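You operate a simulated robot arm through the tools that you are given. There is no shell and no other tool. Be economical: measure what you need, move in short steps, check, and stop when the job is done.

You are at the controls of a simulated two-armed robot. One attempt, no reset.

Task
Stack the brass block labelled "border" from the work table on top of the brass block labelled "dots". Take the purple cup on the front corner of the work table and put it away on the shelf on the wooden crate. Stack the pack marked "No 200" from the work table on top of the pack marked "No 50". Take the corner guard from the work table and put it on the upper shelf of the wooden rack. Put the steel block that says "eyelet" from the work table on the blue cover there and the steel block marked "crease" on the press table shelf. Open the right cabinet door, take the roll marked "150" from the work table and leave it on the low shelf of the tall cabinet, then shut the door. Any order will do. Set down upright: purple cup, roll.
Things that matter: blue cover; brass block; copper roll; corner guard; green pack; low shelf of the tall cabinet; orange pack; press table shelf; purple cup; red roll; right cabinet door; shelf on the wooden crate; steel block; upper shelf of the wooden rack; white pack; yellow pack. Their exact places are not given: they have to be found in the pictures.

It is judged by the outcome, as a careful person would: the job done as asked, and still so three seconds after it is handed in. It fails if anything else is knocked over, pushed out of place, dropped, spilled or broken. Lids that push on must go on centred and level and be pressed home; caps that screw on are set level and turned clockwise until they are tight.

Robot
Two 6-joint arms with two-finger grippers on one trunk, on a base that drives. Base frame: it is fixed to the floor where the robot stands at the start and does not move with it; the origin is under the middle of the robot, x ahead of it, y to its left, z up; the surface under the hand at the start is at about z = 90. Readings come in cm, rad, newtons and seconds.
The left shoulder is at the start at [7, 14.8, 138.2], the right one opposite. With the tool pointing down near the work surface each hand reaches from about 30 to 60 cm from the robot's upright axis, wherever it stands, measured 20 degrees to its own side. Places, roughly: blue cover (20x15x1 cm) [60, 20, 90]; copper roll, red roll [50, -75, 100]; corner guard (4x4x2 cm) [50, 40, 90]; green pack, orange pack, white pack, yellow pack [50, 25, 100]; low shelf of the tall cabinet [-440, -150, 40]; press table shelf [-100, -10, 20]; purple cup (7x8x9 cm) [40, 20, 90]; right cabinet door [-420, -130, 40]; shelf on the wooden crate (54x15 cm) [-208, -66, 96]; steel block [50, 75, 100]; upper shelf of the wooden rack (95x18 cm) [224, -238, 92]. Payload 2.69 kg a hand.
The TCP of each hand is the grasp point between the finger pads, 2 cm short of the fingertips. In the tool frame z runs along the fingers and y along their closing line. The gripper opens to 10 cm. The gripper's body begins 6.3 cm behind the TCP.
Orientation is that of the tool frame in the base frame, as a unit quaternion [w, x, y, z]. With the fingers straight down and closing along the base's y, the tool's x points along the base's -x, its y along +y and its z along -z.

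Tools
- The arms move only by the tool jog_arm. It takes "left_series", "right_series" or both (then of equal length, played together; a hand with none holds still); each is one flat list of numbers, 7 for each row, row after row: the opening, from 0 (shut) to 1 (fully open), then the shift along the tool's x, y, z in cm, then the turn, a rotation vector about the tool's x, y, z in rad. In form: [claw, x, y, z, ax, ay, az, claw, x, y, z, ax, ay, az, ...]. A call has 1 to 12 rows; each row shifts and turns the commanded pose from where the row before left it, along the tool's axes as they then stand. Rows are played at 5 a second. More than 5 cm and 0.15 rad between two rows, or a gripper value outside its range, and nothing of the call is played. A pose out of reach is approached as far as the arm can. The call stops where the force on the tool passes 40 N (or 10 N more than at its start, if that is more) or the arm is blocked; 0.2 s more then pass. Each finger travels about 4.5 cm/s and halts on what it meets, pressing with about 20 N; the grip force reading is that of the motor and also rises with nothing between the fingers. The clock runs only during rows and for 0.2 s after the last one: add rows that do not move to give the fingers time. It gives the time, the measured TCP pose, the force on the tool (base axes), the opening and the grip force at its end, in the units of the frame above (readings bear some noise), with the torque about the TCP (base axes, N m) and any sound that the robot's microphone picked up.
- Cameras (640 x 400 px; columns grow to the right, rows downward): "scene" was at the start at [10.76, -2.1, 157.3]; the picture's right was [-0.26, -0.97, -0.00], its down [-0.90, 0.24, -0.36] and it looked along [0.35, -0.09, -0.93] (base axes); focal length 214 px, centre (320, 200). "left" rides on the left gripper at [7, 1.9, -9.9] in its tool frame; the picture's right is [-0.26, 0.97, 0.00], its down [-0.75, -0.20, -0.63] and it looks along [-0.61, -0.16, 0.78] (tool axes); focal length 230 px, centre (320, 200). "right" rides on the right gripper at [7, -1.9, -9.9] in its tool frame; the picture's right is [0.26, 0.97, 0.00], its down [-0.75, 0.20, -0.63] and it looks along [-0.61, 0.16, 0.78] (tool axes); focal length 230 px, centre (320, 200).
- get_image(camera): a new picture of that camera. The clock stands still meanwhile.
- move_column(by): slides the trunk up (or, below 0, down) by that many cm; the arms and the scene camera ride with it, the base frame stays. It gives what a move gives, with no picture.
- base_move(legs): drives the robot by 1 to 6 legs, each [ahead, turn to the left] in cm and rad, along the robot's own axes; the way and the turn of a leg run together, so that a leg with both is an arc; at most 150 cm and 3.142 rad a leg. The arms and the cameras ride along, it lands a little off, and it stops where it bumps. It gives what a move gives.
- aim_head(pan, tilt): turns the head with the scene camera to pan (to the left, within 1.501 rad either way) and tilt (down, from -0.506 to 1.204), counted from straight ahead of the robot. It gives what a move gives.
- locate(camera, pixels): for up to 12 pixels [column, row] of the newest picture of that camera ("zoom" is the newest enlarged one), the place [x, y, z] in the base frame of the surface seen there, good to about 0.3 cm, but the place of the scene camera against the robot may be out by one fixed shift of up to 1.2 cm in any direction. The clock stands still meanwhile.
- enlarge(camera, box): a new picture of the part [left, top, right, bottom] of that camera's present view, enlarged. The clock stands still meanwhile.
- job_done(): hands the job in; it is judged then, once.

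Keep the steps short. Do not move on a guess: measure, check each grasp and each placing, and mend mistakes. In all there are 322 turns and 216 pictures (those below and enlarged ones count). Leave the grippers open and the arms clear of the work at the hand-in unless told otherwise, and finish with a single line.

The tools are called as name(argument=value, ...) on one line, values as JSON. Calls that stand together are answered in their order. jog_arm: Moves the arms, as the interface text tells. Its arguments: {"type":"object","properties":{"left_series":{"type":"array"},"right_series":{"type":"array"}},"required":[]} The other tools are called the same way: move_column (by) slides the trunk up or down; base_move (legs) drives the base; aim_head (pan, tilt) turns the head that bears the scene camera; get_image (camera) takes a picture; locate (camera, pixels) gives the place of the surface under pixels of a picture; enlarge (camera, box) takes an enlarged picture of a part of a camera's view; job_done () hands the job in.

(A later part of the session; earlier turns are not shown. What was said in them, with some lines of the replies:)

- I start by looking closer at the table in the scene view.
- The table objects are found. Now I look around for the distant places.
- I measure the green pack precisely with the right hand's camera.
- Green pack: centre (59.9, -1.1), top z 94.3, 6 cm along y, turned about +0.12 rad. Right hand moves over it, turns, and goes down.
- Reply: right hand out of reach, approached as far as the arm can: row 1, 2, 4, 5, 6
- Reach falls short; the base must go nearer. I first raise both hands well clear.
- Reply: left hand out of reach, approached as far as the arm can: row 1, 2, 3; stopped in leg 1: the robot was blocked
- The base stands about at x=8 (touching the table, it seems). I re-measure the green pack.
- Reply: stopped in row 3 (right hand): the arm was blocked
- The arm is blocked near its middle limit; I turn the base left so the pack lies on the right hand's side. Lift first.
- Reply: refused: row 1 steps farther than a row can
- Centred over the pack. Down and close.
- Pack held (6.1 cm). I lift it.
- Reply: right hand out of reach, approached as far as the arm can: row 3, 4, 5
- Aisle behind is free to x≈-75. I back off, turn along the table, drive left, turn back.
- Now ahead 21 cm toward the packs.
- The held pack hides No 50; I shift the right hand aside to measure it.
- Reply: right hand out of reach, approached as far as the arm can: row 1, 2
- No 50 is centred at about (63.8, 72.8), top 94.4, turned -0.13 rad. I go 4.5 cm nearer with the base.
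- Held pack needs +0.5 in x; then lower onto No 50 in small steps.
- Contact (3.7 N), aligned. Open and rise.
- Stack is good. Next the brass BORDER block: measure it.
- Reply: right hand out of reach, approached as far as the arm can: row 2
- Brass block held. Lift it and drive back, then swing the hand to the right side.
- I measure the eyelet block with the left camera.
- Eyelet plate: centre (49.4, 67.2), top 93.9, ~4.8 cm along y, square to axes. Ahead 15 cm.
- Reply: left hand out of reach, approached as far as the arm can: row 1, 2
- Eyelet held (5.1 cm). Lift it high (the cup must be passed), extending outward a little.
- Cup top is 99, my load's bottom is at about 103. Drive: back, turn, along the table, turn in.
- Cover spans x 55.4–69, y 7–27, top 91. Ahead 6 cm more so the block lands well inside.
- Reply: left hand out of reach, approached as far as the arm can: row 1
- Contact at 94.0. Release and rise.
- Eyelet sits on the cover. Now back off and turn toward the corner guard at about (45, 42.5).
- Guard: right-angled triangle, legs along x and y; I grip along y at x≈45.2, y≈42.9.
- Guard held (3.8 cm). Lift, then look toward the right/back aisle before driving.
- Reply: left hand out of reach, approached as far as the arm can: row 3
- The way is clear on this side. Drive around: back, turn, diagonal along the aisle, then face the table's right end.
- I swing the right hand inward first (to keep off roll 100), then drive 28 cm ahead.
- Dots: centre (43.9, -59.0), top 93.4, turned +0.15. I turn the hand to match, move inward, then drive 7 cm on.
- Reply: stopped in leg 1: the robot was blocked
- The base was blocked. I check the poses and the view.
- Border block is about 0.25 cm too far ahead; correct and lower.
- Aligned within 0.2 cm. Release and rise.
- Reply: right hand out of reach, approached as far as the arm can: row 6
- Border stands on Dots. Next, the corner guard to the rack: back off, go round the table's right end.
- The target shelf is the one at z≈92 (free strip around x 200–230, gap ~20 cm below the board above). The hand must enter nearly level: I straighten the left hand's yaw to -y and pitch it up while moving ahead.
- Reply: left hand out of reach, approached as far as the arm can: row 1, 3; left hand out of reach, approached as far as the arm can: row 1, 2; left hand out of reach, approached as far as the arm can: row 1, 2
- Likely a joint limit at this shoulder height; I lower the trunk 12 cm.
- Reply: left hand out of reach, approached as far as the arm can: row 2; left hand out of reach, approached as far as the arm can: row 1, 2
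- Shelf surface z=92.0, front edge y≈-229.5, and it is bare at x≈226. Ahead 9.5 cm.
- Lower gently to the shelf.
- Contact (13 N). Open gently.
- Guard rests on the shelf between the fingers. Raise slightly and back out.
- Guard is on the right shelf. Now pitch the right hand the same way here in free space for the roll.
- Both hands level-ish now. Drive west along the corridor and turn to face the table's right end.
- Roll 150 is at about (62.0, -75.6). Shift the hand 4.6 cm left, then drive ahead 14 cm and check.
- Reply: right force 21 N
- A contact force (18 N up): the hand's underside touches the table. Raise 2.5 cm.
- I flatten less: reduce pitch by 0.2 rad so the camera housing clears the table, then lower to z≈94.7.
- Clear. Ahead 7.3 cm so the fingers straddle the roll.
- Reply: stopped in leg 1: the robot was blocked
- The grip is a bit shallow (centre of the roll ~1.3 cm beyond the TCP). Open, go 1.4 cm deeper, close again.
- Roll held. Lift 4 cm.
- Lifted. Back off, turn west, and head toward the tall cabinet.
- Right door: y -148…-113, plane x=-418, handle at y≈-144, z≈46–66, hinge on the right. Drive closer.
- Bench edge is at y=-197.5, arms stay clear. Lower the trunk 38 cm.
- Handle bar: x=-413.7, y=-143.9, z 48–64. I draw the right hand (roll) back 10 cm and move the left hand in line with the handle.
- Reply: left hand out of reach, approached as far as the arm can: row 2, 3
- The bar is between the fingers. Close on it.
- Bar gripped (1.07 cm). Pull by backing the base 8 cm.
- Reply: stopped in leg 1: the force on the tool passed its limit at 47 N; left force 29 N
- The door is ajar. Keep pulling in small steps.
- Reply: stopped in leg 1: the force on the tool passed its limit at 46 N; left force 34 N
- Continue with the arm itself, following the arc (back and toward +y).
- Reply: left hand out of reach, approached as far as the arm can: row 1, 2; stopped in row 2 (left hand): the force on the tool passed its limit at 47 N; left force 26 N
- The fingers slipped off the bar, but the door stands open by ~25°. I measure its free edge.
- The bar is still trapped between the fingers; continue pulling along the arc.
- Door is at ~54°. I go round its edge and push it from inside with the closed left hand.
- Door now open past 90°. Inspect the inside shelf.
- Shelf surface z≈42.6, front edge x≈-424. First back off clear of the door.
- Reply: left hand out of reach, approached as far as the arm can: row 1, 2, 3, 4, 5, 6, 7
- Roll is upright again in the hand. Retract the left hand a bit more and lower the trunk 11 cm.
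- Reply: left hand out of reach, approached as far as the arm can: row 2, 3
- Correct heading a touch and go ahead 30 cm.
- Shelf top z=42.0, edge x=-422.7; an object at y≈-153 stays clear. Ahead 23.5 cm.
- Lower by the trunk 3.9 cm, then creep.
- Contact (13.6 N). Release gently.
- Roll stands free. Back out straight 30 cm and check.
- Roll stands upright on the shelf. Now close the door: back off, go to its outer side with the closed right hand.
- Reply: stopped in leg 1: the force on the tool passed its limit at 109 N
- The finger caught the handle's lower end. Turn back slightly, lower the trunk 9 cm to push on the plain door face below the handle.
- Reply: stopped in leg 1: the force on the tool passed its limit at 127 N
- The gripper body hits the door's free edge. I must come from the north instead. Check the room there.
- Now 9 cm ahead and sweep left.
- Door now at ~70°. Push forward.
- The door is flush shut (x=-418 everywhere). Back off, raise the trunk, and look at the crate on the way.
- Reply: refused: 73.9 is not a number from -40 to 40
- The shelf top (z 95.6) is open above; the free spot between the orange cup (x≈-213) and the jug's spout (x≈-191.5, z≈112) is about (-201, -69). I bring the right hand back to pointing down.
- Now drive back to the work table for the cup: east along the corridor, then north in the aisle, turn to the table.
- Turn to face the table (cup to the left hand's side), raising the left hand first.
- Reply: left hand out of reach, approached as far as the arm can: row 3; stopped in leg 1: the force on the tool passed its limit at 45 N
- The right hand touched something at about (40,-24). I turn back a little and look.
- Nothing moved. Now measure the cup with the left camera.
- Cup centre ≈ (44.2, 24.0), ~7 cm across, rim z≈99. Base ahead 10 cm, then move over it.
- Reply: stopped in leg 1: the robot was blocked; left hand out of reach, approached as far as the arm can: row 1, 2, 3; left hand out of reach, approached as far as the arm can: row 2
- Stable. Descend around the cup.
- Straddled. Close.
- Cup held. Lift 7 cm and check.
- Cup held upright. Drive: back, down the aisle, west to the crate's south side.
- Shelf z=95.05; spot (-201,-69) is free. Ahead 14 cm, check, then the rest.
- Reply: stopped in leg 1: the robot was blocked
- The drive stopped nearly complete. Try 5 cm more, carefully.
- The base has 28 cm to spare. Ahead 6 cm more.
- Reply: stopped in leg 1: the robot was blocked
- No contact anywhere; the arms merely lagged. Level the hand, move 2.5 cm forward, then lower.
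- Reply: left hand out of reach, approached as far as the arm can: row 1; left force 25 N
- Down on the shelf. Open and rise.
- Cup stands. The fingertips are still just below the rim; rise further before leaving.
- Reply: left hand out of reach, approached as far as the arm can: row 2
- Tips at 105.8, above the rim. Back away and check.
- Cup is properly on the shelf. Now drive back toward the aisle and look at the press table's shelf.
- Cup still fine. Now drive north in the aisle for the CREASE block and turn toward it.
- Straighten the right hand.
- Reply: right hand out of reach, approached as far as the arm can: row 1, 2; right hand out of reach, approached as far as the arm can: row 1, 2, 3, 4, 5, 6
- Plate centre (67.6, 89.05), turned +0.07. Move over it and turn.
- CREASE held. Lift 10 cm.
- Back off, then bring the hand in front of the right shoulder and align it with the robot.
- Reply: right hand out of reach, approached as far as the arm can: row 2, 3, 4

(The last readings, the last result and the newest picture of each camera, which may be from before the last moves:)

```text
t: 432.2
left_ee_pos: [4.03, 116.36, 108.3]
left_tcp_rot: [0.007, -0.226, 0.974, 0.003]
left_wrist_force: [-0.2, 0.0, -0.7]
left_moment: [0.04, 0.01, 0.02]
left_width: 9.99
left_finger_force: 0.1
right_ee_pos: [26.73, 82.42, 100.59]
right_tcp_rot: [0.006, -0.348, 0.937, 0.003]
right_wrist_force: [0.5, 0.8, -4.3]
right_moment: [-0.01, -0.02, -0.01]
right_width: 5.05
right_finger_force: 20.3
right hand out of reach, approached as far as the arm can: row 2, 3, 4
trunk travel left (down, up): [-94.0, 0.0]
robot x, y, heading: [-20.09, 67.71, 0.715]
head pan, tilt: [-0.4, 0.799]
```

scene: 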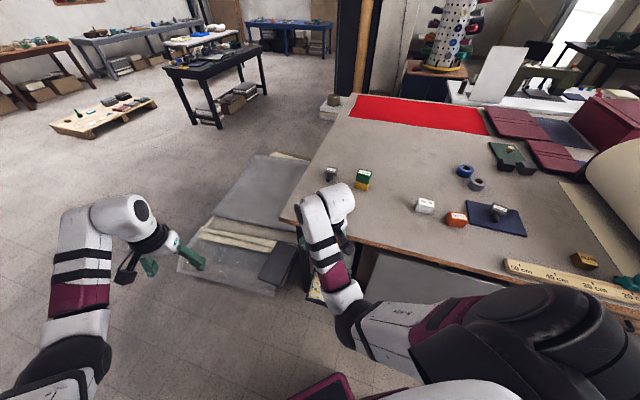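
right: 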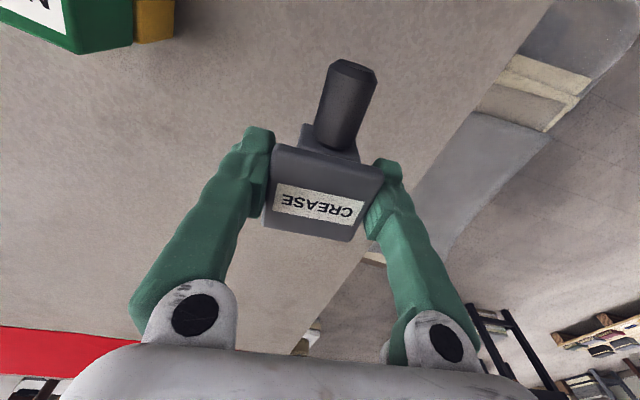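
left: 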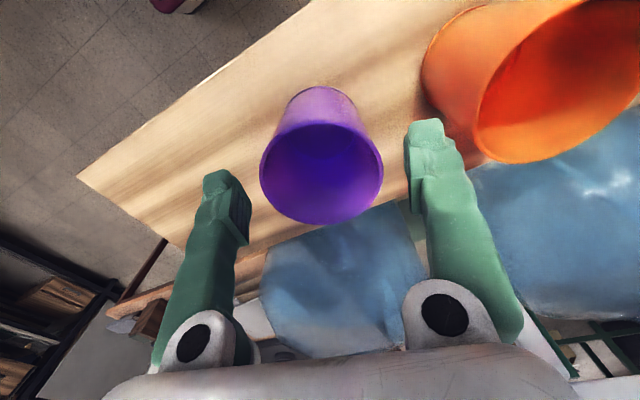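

base_move(legs=[[0, -2.286], [98, 0], [0, -1.57]])

aim_head(pan=-0.1, tilt=1.0)

get_image(camera="scene")

```text
t: 446.4
left_ee_pos: [-66.62, -49.85, 108.38]
left_tcp_rot: [0.002, 0.992, -0.122, -0.01]
left_wrist_force: [-0.5, 0.2, 0.0]
left_moment: [0.01, -0.03, 0.05]
left_width: 9.99
left_finger_force: 0.1
right_ee_pos: [-62.03, -9.49, 100.62]
right_tcp_rot: [0.001, 1.0, 0.006, -0.008]
right_wrist_force: [0.6, -0.7, -3.7]
right_moment: [-0.03, 0.04, -0.02]
right_width: 5.07
right_finger_force: 19.9
trunk travel left (down, up): [-94.0, 0.0]
robot x, y, heading: [-16.83, -28.42, -3.133]
head pan, tilt: [-0.4, 0.799]
```

```text
t: 447.2
left_ee_pos: [-66.67, -49.75, 108.38]
left_tcp_rot: [0.002, 0.993, -0.121, -0.008]
left_wrist_force: [-0.3, 0.3, 0.7]
left_moment: [-0.05, -0.01, 0.0]
left_width: 10.01
left_finger_force: 0.0
right_ee_pos: [-62.1, -9.25, 100.55]
right_tcp_rot: [0.001, 1.0, 0.006, -0.006]
right_wrist_force: [-0.2, 0.3, -4.8]
right_moment: [0.01, -0.01, 0.02]
right_width: 5.06
right_finger_force: 19.9
trunk travel left (down, up): [-94.0, 0.0]
robot x, y, heading: [-16.45, -28.1, -3.13]
head pan, tilt: [-0.099, 1.0]
```

```text
57 pictures are left
```

scene: 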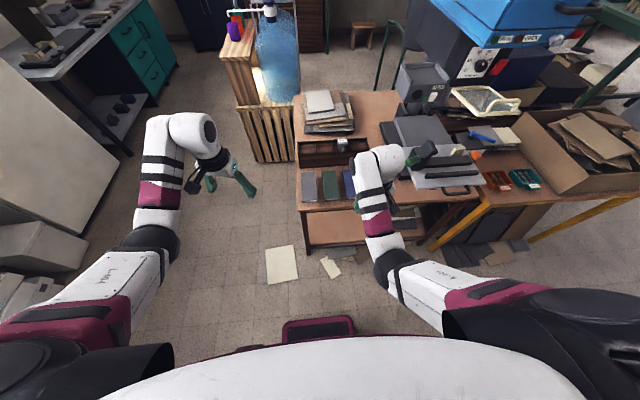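

enlarge(camera="scene", box=[270, 140, 470, 265])

locate(camera="scene", pixels=[[320, 225], [350, 225], [320, 243], [355, 240], [315, 209], [345, 208], [305, 215], [405, 225], [340, 218], [400, 215], [310, 190], [280, 262]])

```text
3.20 times, centred on (370, 202) of scene
```

zoom: 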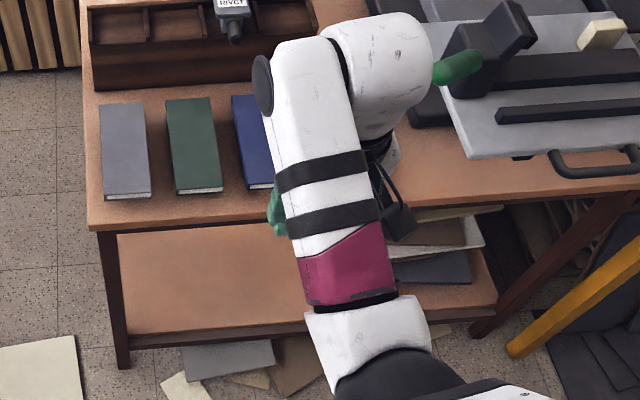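

```text
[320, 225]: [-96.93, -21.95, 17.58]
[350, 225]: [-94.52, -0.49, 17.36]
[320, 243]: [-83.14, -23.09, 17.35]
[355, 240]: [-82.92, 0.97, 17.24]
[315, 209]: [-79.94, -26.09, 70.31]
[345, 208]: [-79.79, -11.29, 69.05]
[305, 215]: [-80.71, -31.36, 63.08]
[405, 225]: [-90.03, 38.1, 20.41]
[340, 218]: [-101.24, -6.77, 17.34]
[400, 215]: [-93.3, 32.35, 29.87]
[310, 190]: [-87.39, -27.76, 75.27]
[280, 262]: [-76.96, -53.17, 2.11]
```

Shelf z≈17, front edge x≈-81.5, bare for y -28…+5; table top underside well above. Lower the trunk 76 cm here in the free aisle.

move_column(by=-40)

move_column(by=-36)

get_image(camera="scene")

get_image(camera="right")

```text
t: 451.1
left_ee_pos: [-66.61, -49.83, 68.31]
left_tcp_rot: [0.001, 0.992, -0.123, -0.008]
left_wrist_force: [0.4, 0.1, 0.3]
left_moment: [-0.02, -0.03, -0.04]
left_width: 9.99
left_finger_force: 0.0
right_ee_pos: [-62.16, -9.34, 60.58]
right_tcp_rot: [0.001, 1.0, 0.006, -0.007]
right_wrist_force: [0.5, -0.2, -4.2]
right_moment: [-0.01, 0.01, -0.01]
right_width: 5.07
right_finger_force: 20.0
trunk travel left (down, up): [-54.0, 40.0]
robot x, y, heading: [-16.54, -28.54, -3.129]
head pan, tilt: [-0.099, 1.0]
```

```text
t: 454.6
left_ee_pos: [-66.55, -49.76, 32.37]
left_tcp_rot: [0.002, 0.992, -0.122, -0.008]
left_wrist_force: [-0.6, -0.3, 0.7]
left_moment: [0.0, -0.03, 0.02]
left_width: 10.0
left_finger_force: 0.0
right_ee_pos: [-62.09, -9.41, 24.64]
right_tcp_rot: [0.0, 1.0, 0.006, -0.007]
right_wrist_force: [0.6, 0.0, -3.8]
right_moment: [-0.02, 0.03, -0.01]
right_width: 5.04
right_finger_force: 20.2
trunk travel left (down, up): [-18.0, 76.0]
robot x, y, heading: [-16.7, -28.6, -3.128]
head pan, tilt: [-0.099, 1.0]
```

```text
55 pictures are left
```

scene: 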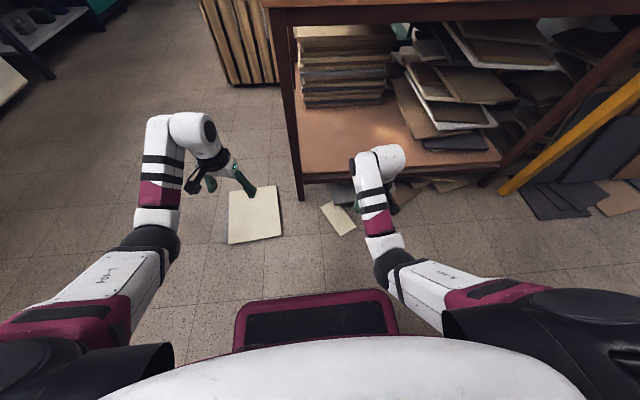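

```text
54 pictures are left
```

right: 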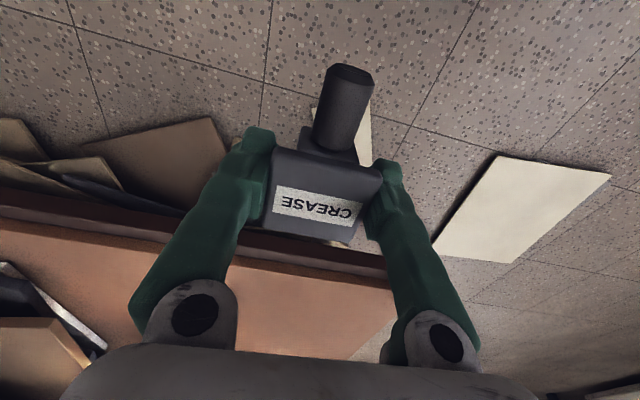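

locate(camera="right", pixels=[[300, 290], [250, 240], [200, 290], [340, 310], [100, 270], [60, 340], [380, 320], [270, 330]])

locate(camera="scene", pixels=[[330, 145], [370, 145], [340, 110], [400, 130], [430, 150], [300, 180], [330, 170], [470, 165]])

```text
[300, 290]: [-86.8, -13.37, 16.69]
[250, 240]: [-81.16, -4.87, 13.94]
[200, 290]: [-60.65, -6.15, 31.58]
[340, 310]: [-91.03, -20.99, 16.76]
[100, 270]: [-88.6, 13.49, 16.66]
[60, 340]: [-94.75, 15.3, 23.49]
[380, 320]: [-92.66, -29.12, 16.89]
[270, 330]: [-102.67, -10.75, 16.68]
```

```text
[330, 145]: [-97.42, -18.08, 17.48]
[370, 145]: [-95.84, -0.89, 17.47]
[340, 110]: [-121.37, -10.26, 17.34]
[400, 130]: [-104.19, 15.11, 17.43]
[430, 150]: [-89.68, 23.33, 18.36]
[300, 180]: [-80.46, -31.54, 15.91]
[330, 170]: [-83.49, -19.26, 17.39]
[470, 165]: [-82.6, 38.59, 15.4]
```

Shelf z=16.7; spot (-93,-10) is bare. Drive in 20 cm, check, then the rest.

base_move(legs=[[20, 0]])

get_image(camera="scene")

```text
t: 456.1
left_ee_pos: [-86.23, -50.55, 32.29]
left_tcp_rot: [0.001, 0.993, -0.118, -0.009]
left_wrist_force: [0.0, 0.3, -0.1]
left_moment: [0.02, -0.01, 0.0]
left_width: 10.01
left_finger_force: 0.1
right_ee_pos: [-82.09, -9.99, 24.6]
right_tcp_rot: [0.001, 1.0, 0.01, -0.007]
right_wrist_force: [-0.3, -0.2, -3.9]
right_moment: [-0.01, -0.01, -0.02]
right_width: 5.03
right_finger_force: 20.5
trunk travel left (down, up): [-18.0, 76.0]
robot x, y, heading: [-36.78, -28.72, -3.12]
head pan, tilt: [-0.099, 1.0]
```

```text
53 pictures are left
```

scene: 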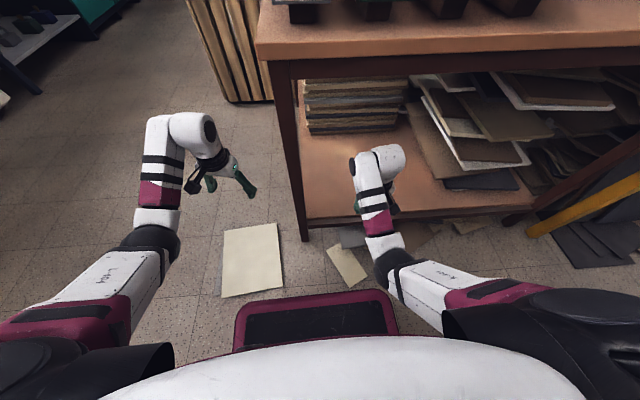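

locate(camera="scene", pixels=[[340, 76], [380, 62], [385, 148], [375, 170], [360, 165], [385, 245], [430, 285], [370, 220]])

```text
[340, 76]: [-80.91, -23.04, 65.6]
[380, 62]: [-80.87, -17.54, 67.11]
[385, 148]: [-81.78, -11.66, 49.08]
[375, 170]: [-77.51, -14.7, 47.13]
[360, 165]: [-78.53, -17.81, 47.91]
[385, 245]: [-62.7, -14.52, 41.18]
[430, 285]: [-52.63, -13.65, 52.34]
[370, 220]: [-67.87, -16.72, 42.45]
```

Wrist top at z 49, apron at ≥60: clear. Ahead 11 cm more.

base_move(legs=[[11, 0]])

get_image(camera="right")

```text
t: 457.4
left_ee_pos: [-97.4, -50.56, 32.33]
left_tcp_rot: [0.001, 0.993, -0.12, -0.01]
left_wrist_force: [0.6, 0.0, -0.9]
left_moment: [-0.01, 0.01, -0.02]
left_width: 9.99
left_finger_force: 0.1
right_ee_pos: [-93.1, -10.08, 24.47]
right_tcp_rot: [0.001, 1.0, 0.009, -0.007]
right_wrist_force: [0.4, 0.4, -4.2]
right_moment: [-0.01, 0.0, 0.02]
right_width: 5.05
right_finger_force: 20.2
trunk travel left (down, up): [-18.0, 76.0]
robot x, y, heading: [-47.98, -28.95, -3.124]
head pan, tilt: [-0.099, 1.0]
```

```text
52 pictures are left
```

right: 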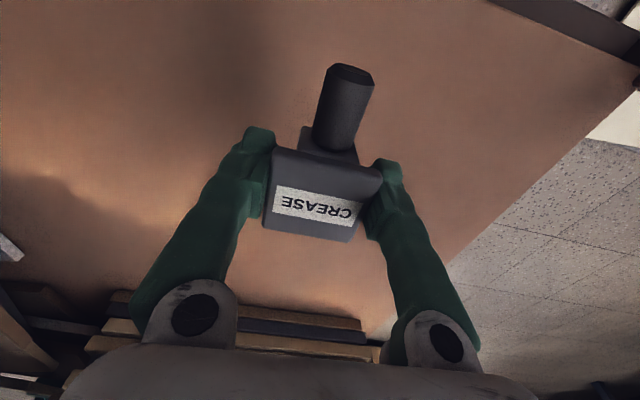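

Over the bare shelf. Lower 4.4 cm by the trunk, then creep.

move_column(by=-4.4)

jog_arm(right_series=[0, 0, 0, 0.2, 0, 0, 0, 0, 0, 0, 0.2, 0, 0, 0, 0, 0, 0, 0.15, 0, 0, 0, 0, 0, 0, 0, 0, 0, 0])

```text
t: 458.2
left_ee_pos: [-97.64, -50.63, 27.88]
left_tcp_rot: [0.003, 0.993, -0.12, -0.01]
left_wrist_force: [-0.2, -0.1, 0.7]
left_moment: [0.0, 0.03, 0.0]
left_width: 10.02
left_finger_force: 0.1
right_ee_pos: [-93.14, -10.1, 20.17]
right_tcp_rot: [0.0, 1.0, 0.009, -0.007]
right_wrist_force: [-0.5, -0.4, -3.8]
right_moment: [0.01, -0.02, 0.01]
right_width: 5.07
right_finger_force: 19.4
trunk travel left (down, up): [-13.6, 80.4]
robot x, y, heading: [-47.83, -28.83, -3.131]
head pan, tilt: [-0.099, 1.0]
```

```text
t: 459.2
left_ee_pos: [-97.48, -50.52, 27.99]
left_tcp_rot: [0.001, 0.993, -0.119, -0.01]
left_wrist_force: [-0.3, -0.3, 0.2]
left_moment: [0.01, -0.02, 0.01]
left_width: 10.0
left_finger_force: 0.0
right_ee_pos: [-93.1, -10.03, 19.91]
right_tcp_rot: [0.001, 1.0, 0.009, -0.01]
right_wrist_force: [2.5, -0.4, 16.6]
right_moment: [-0.04, -0.46, 0.03]
right_width: 5.06
right_finger_force: 19.9
trunk travel left (down, up): [-13.6, 80.4]
robot x, y, heading: [-47.64, -29.15, -3.122]
head pan, tilt: [-0.099, 1.0]
```

Contact at 19.9. Release and rise.

jog_arm(right_series=[0.6, 0, 0, -0.1, 0, 0, 0, 0.85, 0, 0, 0, 0, 0, 0, 0.85, 0, 0, 0, 0, 0, 0, 0.85, 0, 0, -2, 0, 0, 0, 0.85, 0, 0, -2, 0, 0, 0, 0.85, 0, 0, -2, 0, 0, 0, 0.85, 0, 0, 0, 0, 0, 0])

get_image(camera="right")

```text
t: 460.8
left_ee_pos: [-97.51, -50.62, 28.06]
left_tcp_rot: [0.001, 0.993, -0.121, -0.01]
left_wrist_force: [0.4, 1.3, 0.0]
left_moment: [0.01, -0.01, 0.0]
left_width: 10.01
left_finger_force: 0.0
right_ee_pos: [-95.21, -10.8, 21.62]
right_tcp_rot: [0.001, 1.0, 0.01, -0.008]
right_wrist_force: [0.7, 0.5, -0.1]
right_moment: [0.03, 0.0, 0.01]
right_width: 8.5
right_finger_force: 0.0
right hand out of reach, approached as far as the arm can: row 4, 5, 6
trunk travel left (down, up): [-13.6, 80.4]
robot x, y, heading: [-47.45, -29.04, -3.131]
head pan, tilt: [-0.099, 1.0]
```

```text
51 pictures are left
```

right: 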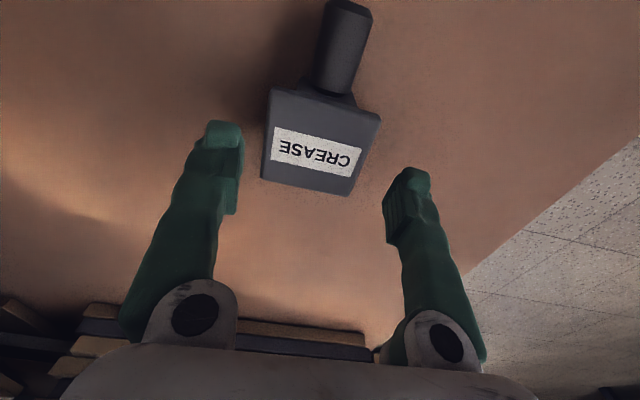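

Released; block stands on the shelf. Raise with the trunk 7 cm, then back out.

move_column(by=7)

base_move(legs=[[-30, 0]])

get_image(camera="scene")

enlarge(camera="right", box=[160, 200, 480, 400])

```text
t: 461.9
left_ee_pos: [-97.53, -50.59, 34.86]
left_tcp_rot: [0.001, 0.993, -0.12, -0.009]
left_wrist_force: [0.9, -0.1, -0.1]
left_moment: [-0.02, -0.01, 0.01]
left_width: 10.01
left_finger_force: 0.0
right_ee_pos: [-95.2, -10.64, 28.54]
right_tcp_rot: [0.001, 1.0, 0.008, -0.008]
right_wrist_force: [-0.6, -0.1, -0.2]
right_moment: [0.02, 0.0, 0.01]
right_width: 8.49
right_finger_force: 0.0
trunk travel left (down, up): [-20.6, 73.4]
robot x, y, heading: [-47.79, -28.98, -3.123]
head pan, tilt: [-0.099, 1.0]
```

```text
t: 463.9
left_ee_pos: [-67.95, -50.21, 34.94]
left_tcp_rot: [0.002, 0.993, -0.118, -0.009]
left_wrist_force: [-1.4, 0.0, 0.1]
left_moment: [0.0, 0.0, 0.04]
left_width: 10.02
left_finger_force: 0.0
right_ee_pos: [-65.78, -10.39, 28.58]
right_tcp_rot: [0.002, 1.0, 0.01, -0.008]
right_wrist_force: [0.9, 0.0, 0.3]
right_moment: [0.0, -0.01, 0.0]
right_width: 8.48
right_finger_force: 0.0
trunk travel left (down, up): [-20.6, 73.4]
robot x, y, heading: [-18.32, -28.21, -3.12]
head pan, tilt: [-0.099, 1.0]
```

```text
50 pictures are left
```

scene: 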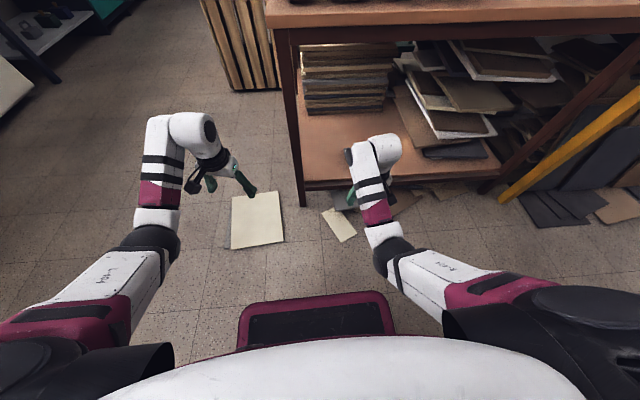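

```text
2.00 times, centred on (320, 300) of right
```

zoom: 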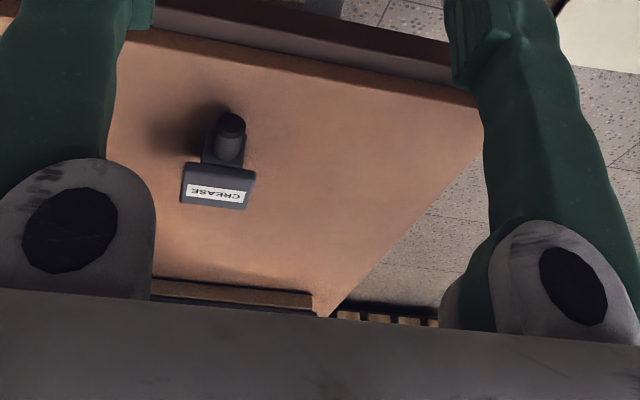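

CREASE is well on the shelf. Raise the trunk and take a last look at the work table.

move_column(by=38)

move_column(by=35)

base_move(legs=[[0, 1.6]])

aim_head(pan=1.3, tilt=0.8)

get_image(camera="scene")

```text
t: 467.6
left_ee_pos: [-67.89, -50.24, 72.91]
left_tcp_rot: [0.002, 0.993, -0.119, -0.01]
left_wrist_force: [0.1, 0.9, 0.5]
left_moment: [-0.01, 0.0, 0.0]
left_width: 10.0
left_finger_force: 0.1
right_ee_pos: [-65.84, -10.3, 66.52]
right_tcp_rot: [0.001, 1.0, 0.009, -0.008]
right_wrist_force: [-0.6, -0.1, 0.4]
right_moment: [0.0, -0.02, 0.0]
right_width: 8.51
right_finger_force: 0.1
trunk travel left (down, up): [-58.6, 35.4]
robot x, y, heading: [-18.69, -28.3, -3.119]
head pan, tilt: [-0.099, 1.0]
```

```text
t: 471.0
left_ee_pos: [-68.13, -50.17, 107.91]
left_tcp_rot: [0.001, 0.993, -0.118, -0.01]
left_wrist_force: [0.0, -1.0, 0.1]
left_moment: [-0.02, 0.0, 0.02]
left_width: 10.0
left_finger_force: 0.1
right_ee_pos: [-65.81, -10.34, 101.63]
right_tcp_rot: [0.002, 1.0, 0.009, -0.008]
right_wrist_force: [-0.1, -0.3, 0.2]
right_moment: [0.0, -0.02, 0.0]
right_width: 8.5
right_finger_force: 0.1
trunk travel left (down, up): [-93.6, 0.4]
robot x, y, heading: [-17.89, -28.69, -3.12]
head pan, tilt: [-0.099, 1.0]
```

```text
t: 475.2
left_ee_pos: [3.02, -78.17, 107.97]
left_tcp_rot: [0.009, 0.788, 0.616, -0.006]
left_wrist_force: [0.3, 0.6, -0.2]
left_moment: [-0.03, -0.01, 0.0]
left_width: 10.03
left_finger_force: 0.0
right_ee_pos: [-36.82, -75.78, 101.55]
right_tcp_rot: [0.006, 0.702, 0.712, -0.005]
right_wrist_force: [-0.3, 0.7, 0.7]
right_moment: [-0.01, -0.02, 0.02]
right_width: 8.49
right_finger_force: 0.1
trunk travel left (down, up): [-93.6, 0.4]
robot x, y, heading: [-18.47, -28.23, -1.556]
head pan, tilt: [-0.099, 1.0]
```

```text
t: 476.8
left_ee_pos: [3.08, -78.33, 107.95]
left_tcp_rot: [0.009, 0.787, 0.616, -0.007]
left_wrist_force: [-0.6, 0.0, -1.0]
left_moment: [-0.01, 0.0, 0.0]
left_width: 10.01
left_finger_force: 0.0
right_ee_pos: [-36.7, -75.85, 101.59]
right_tcp_rot: [0.006, 0.702, 0.712, -0.006]
right_wrist_force: [0.0, 0.4, -0.2]
right_moment: [0.0, 0.01, 0.01]
right_width: 8.52
right_finger_force: 0.1
trunk travel left (down, up): [-93.6, 0.4]
robot x, y, heading: [-18.43, -28.42, -1.557]
head pan, tilt: [1.3, 0.799]
```

```text
48 pictures are left
```

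scene: 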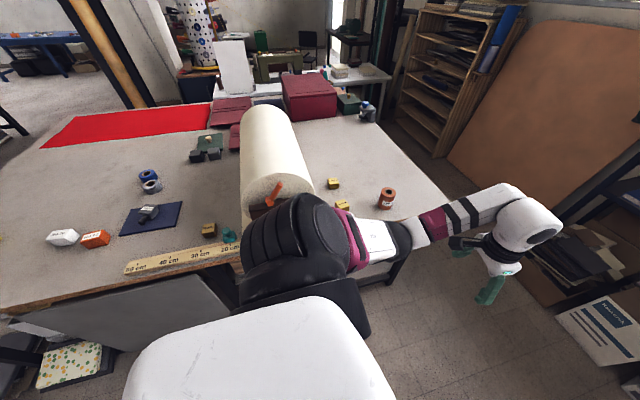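

All placings are checked: the packs and brass blocks are stacked, and the eyelet is on the cover. The guard, roll, cup and crease are on their shelves, the door is shut, and both grippers are open and clear. Handing in.

job_done()

```text
The job is handed in.
```

All six jobs are done as asked and the work is handed in, with the cup and roll standing upright, the cabinet door shut, and the corner guard standing on its edge rather than flat.
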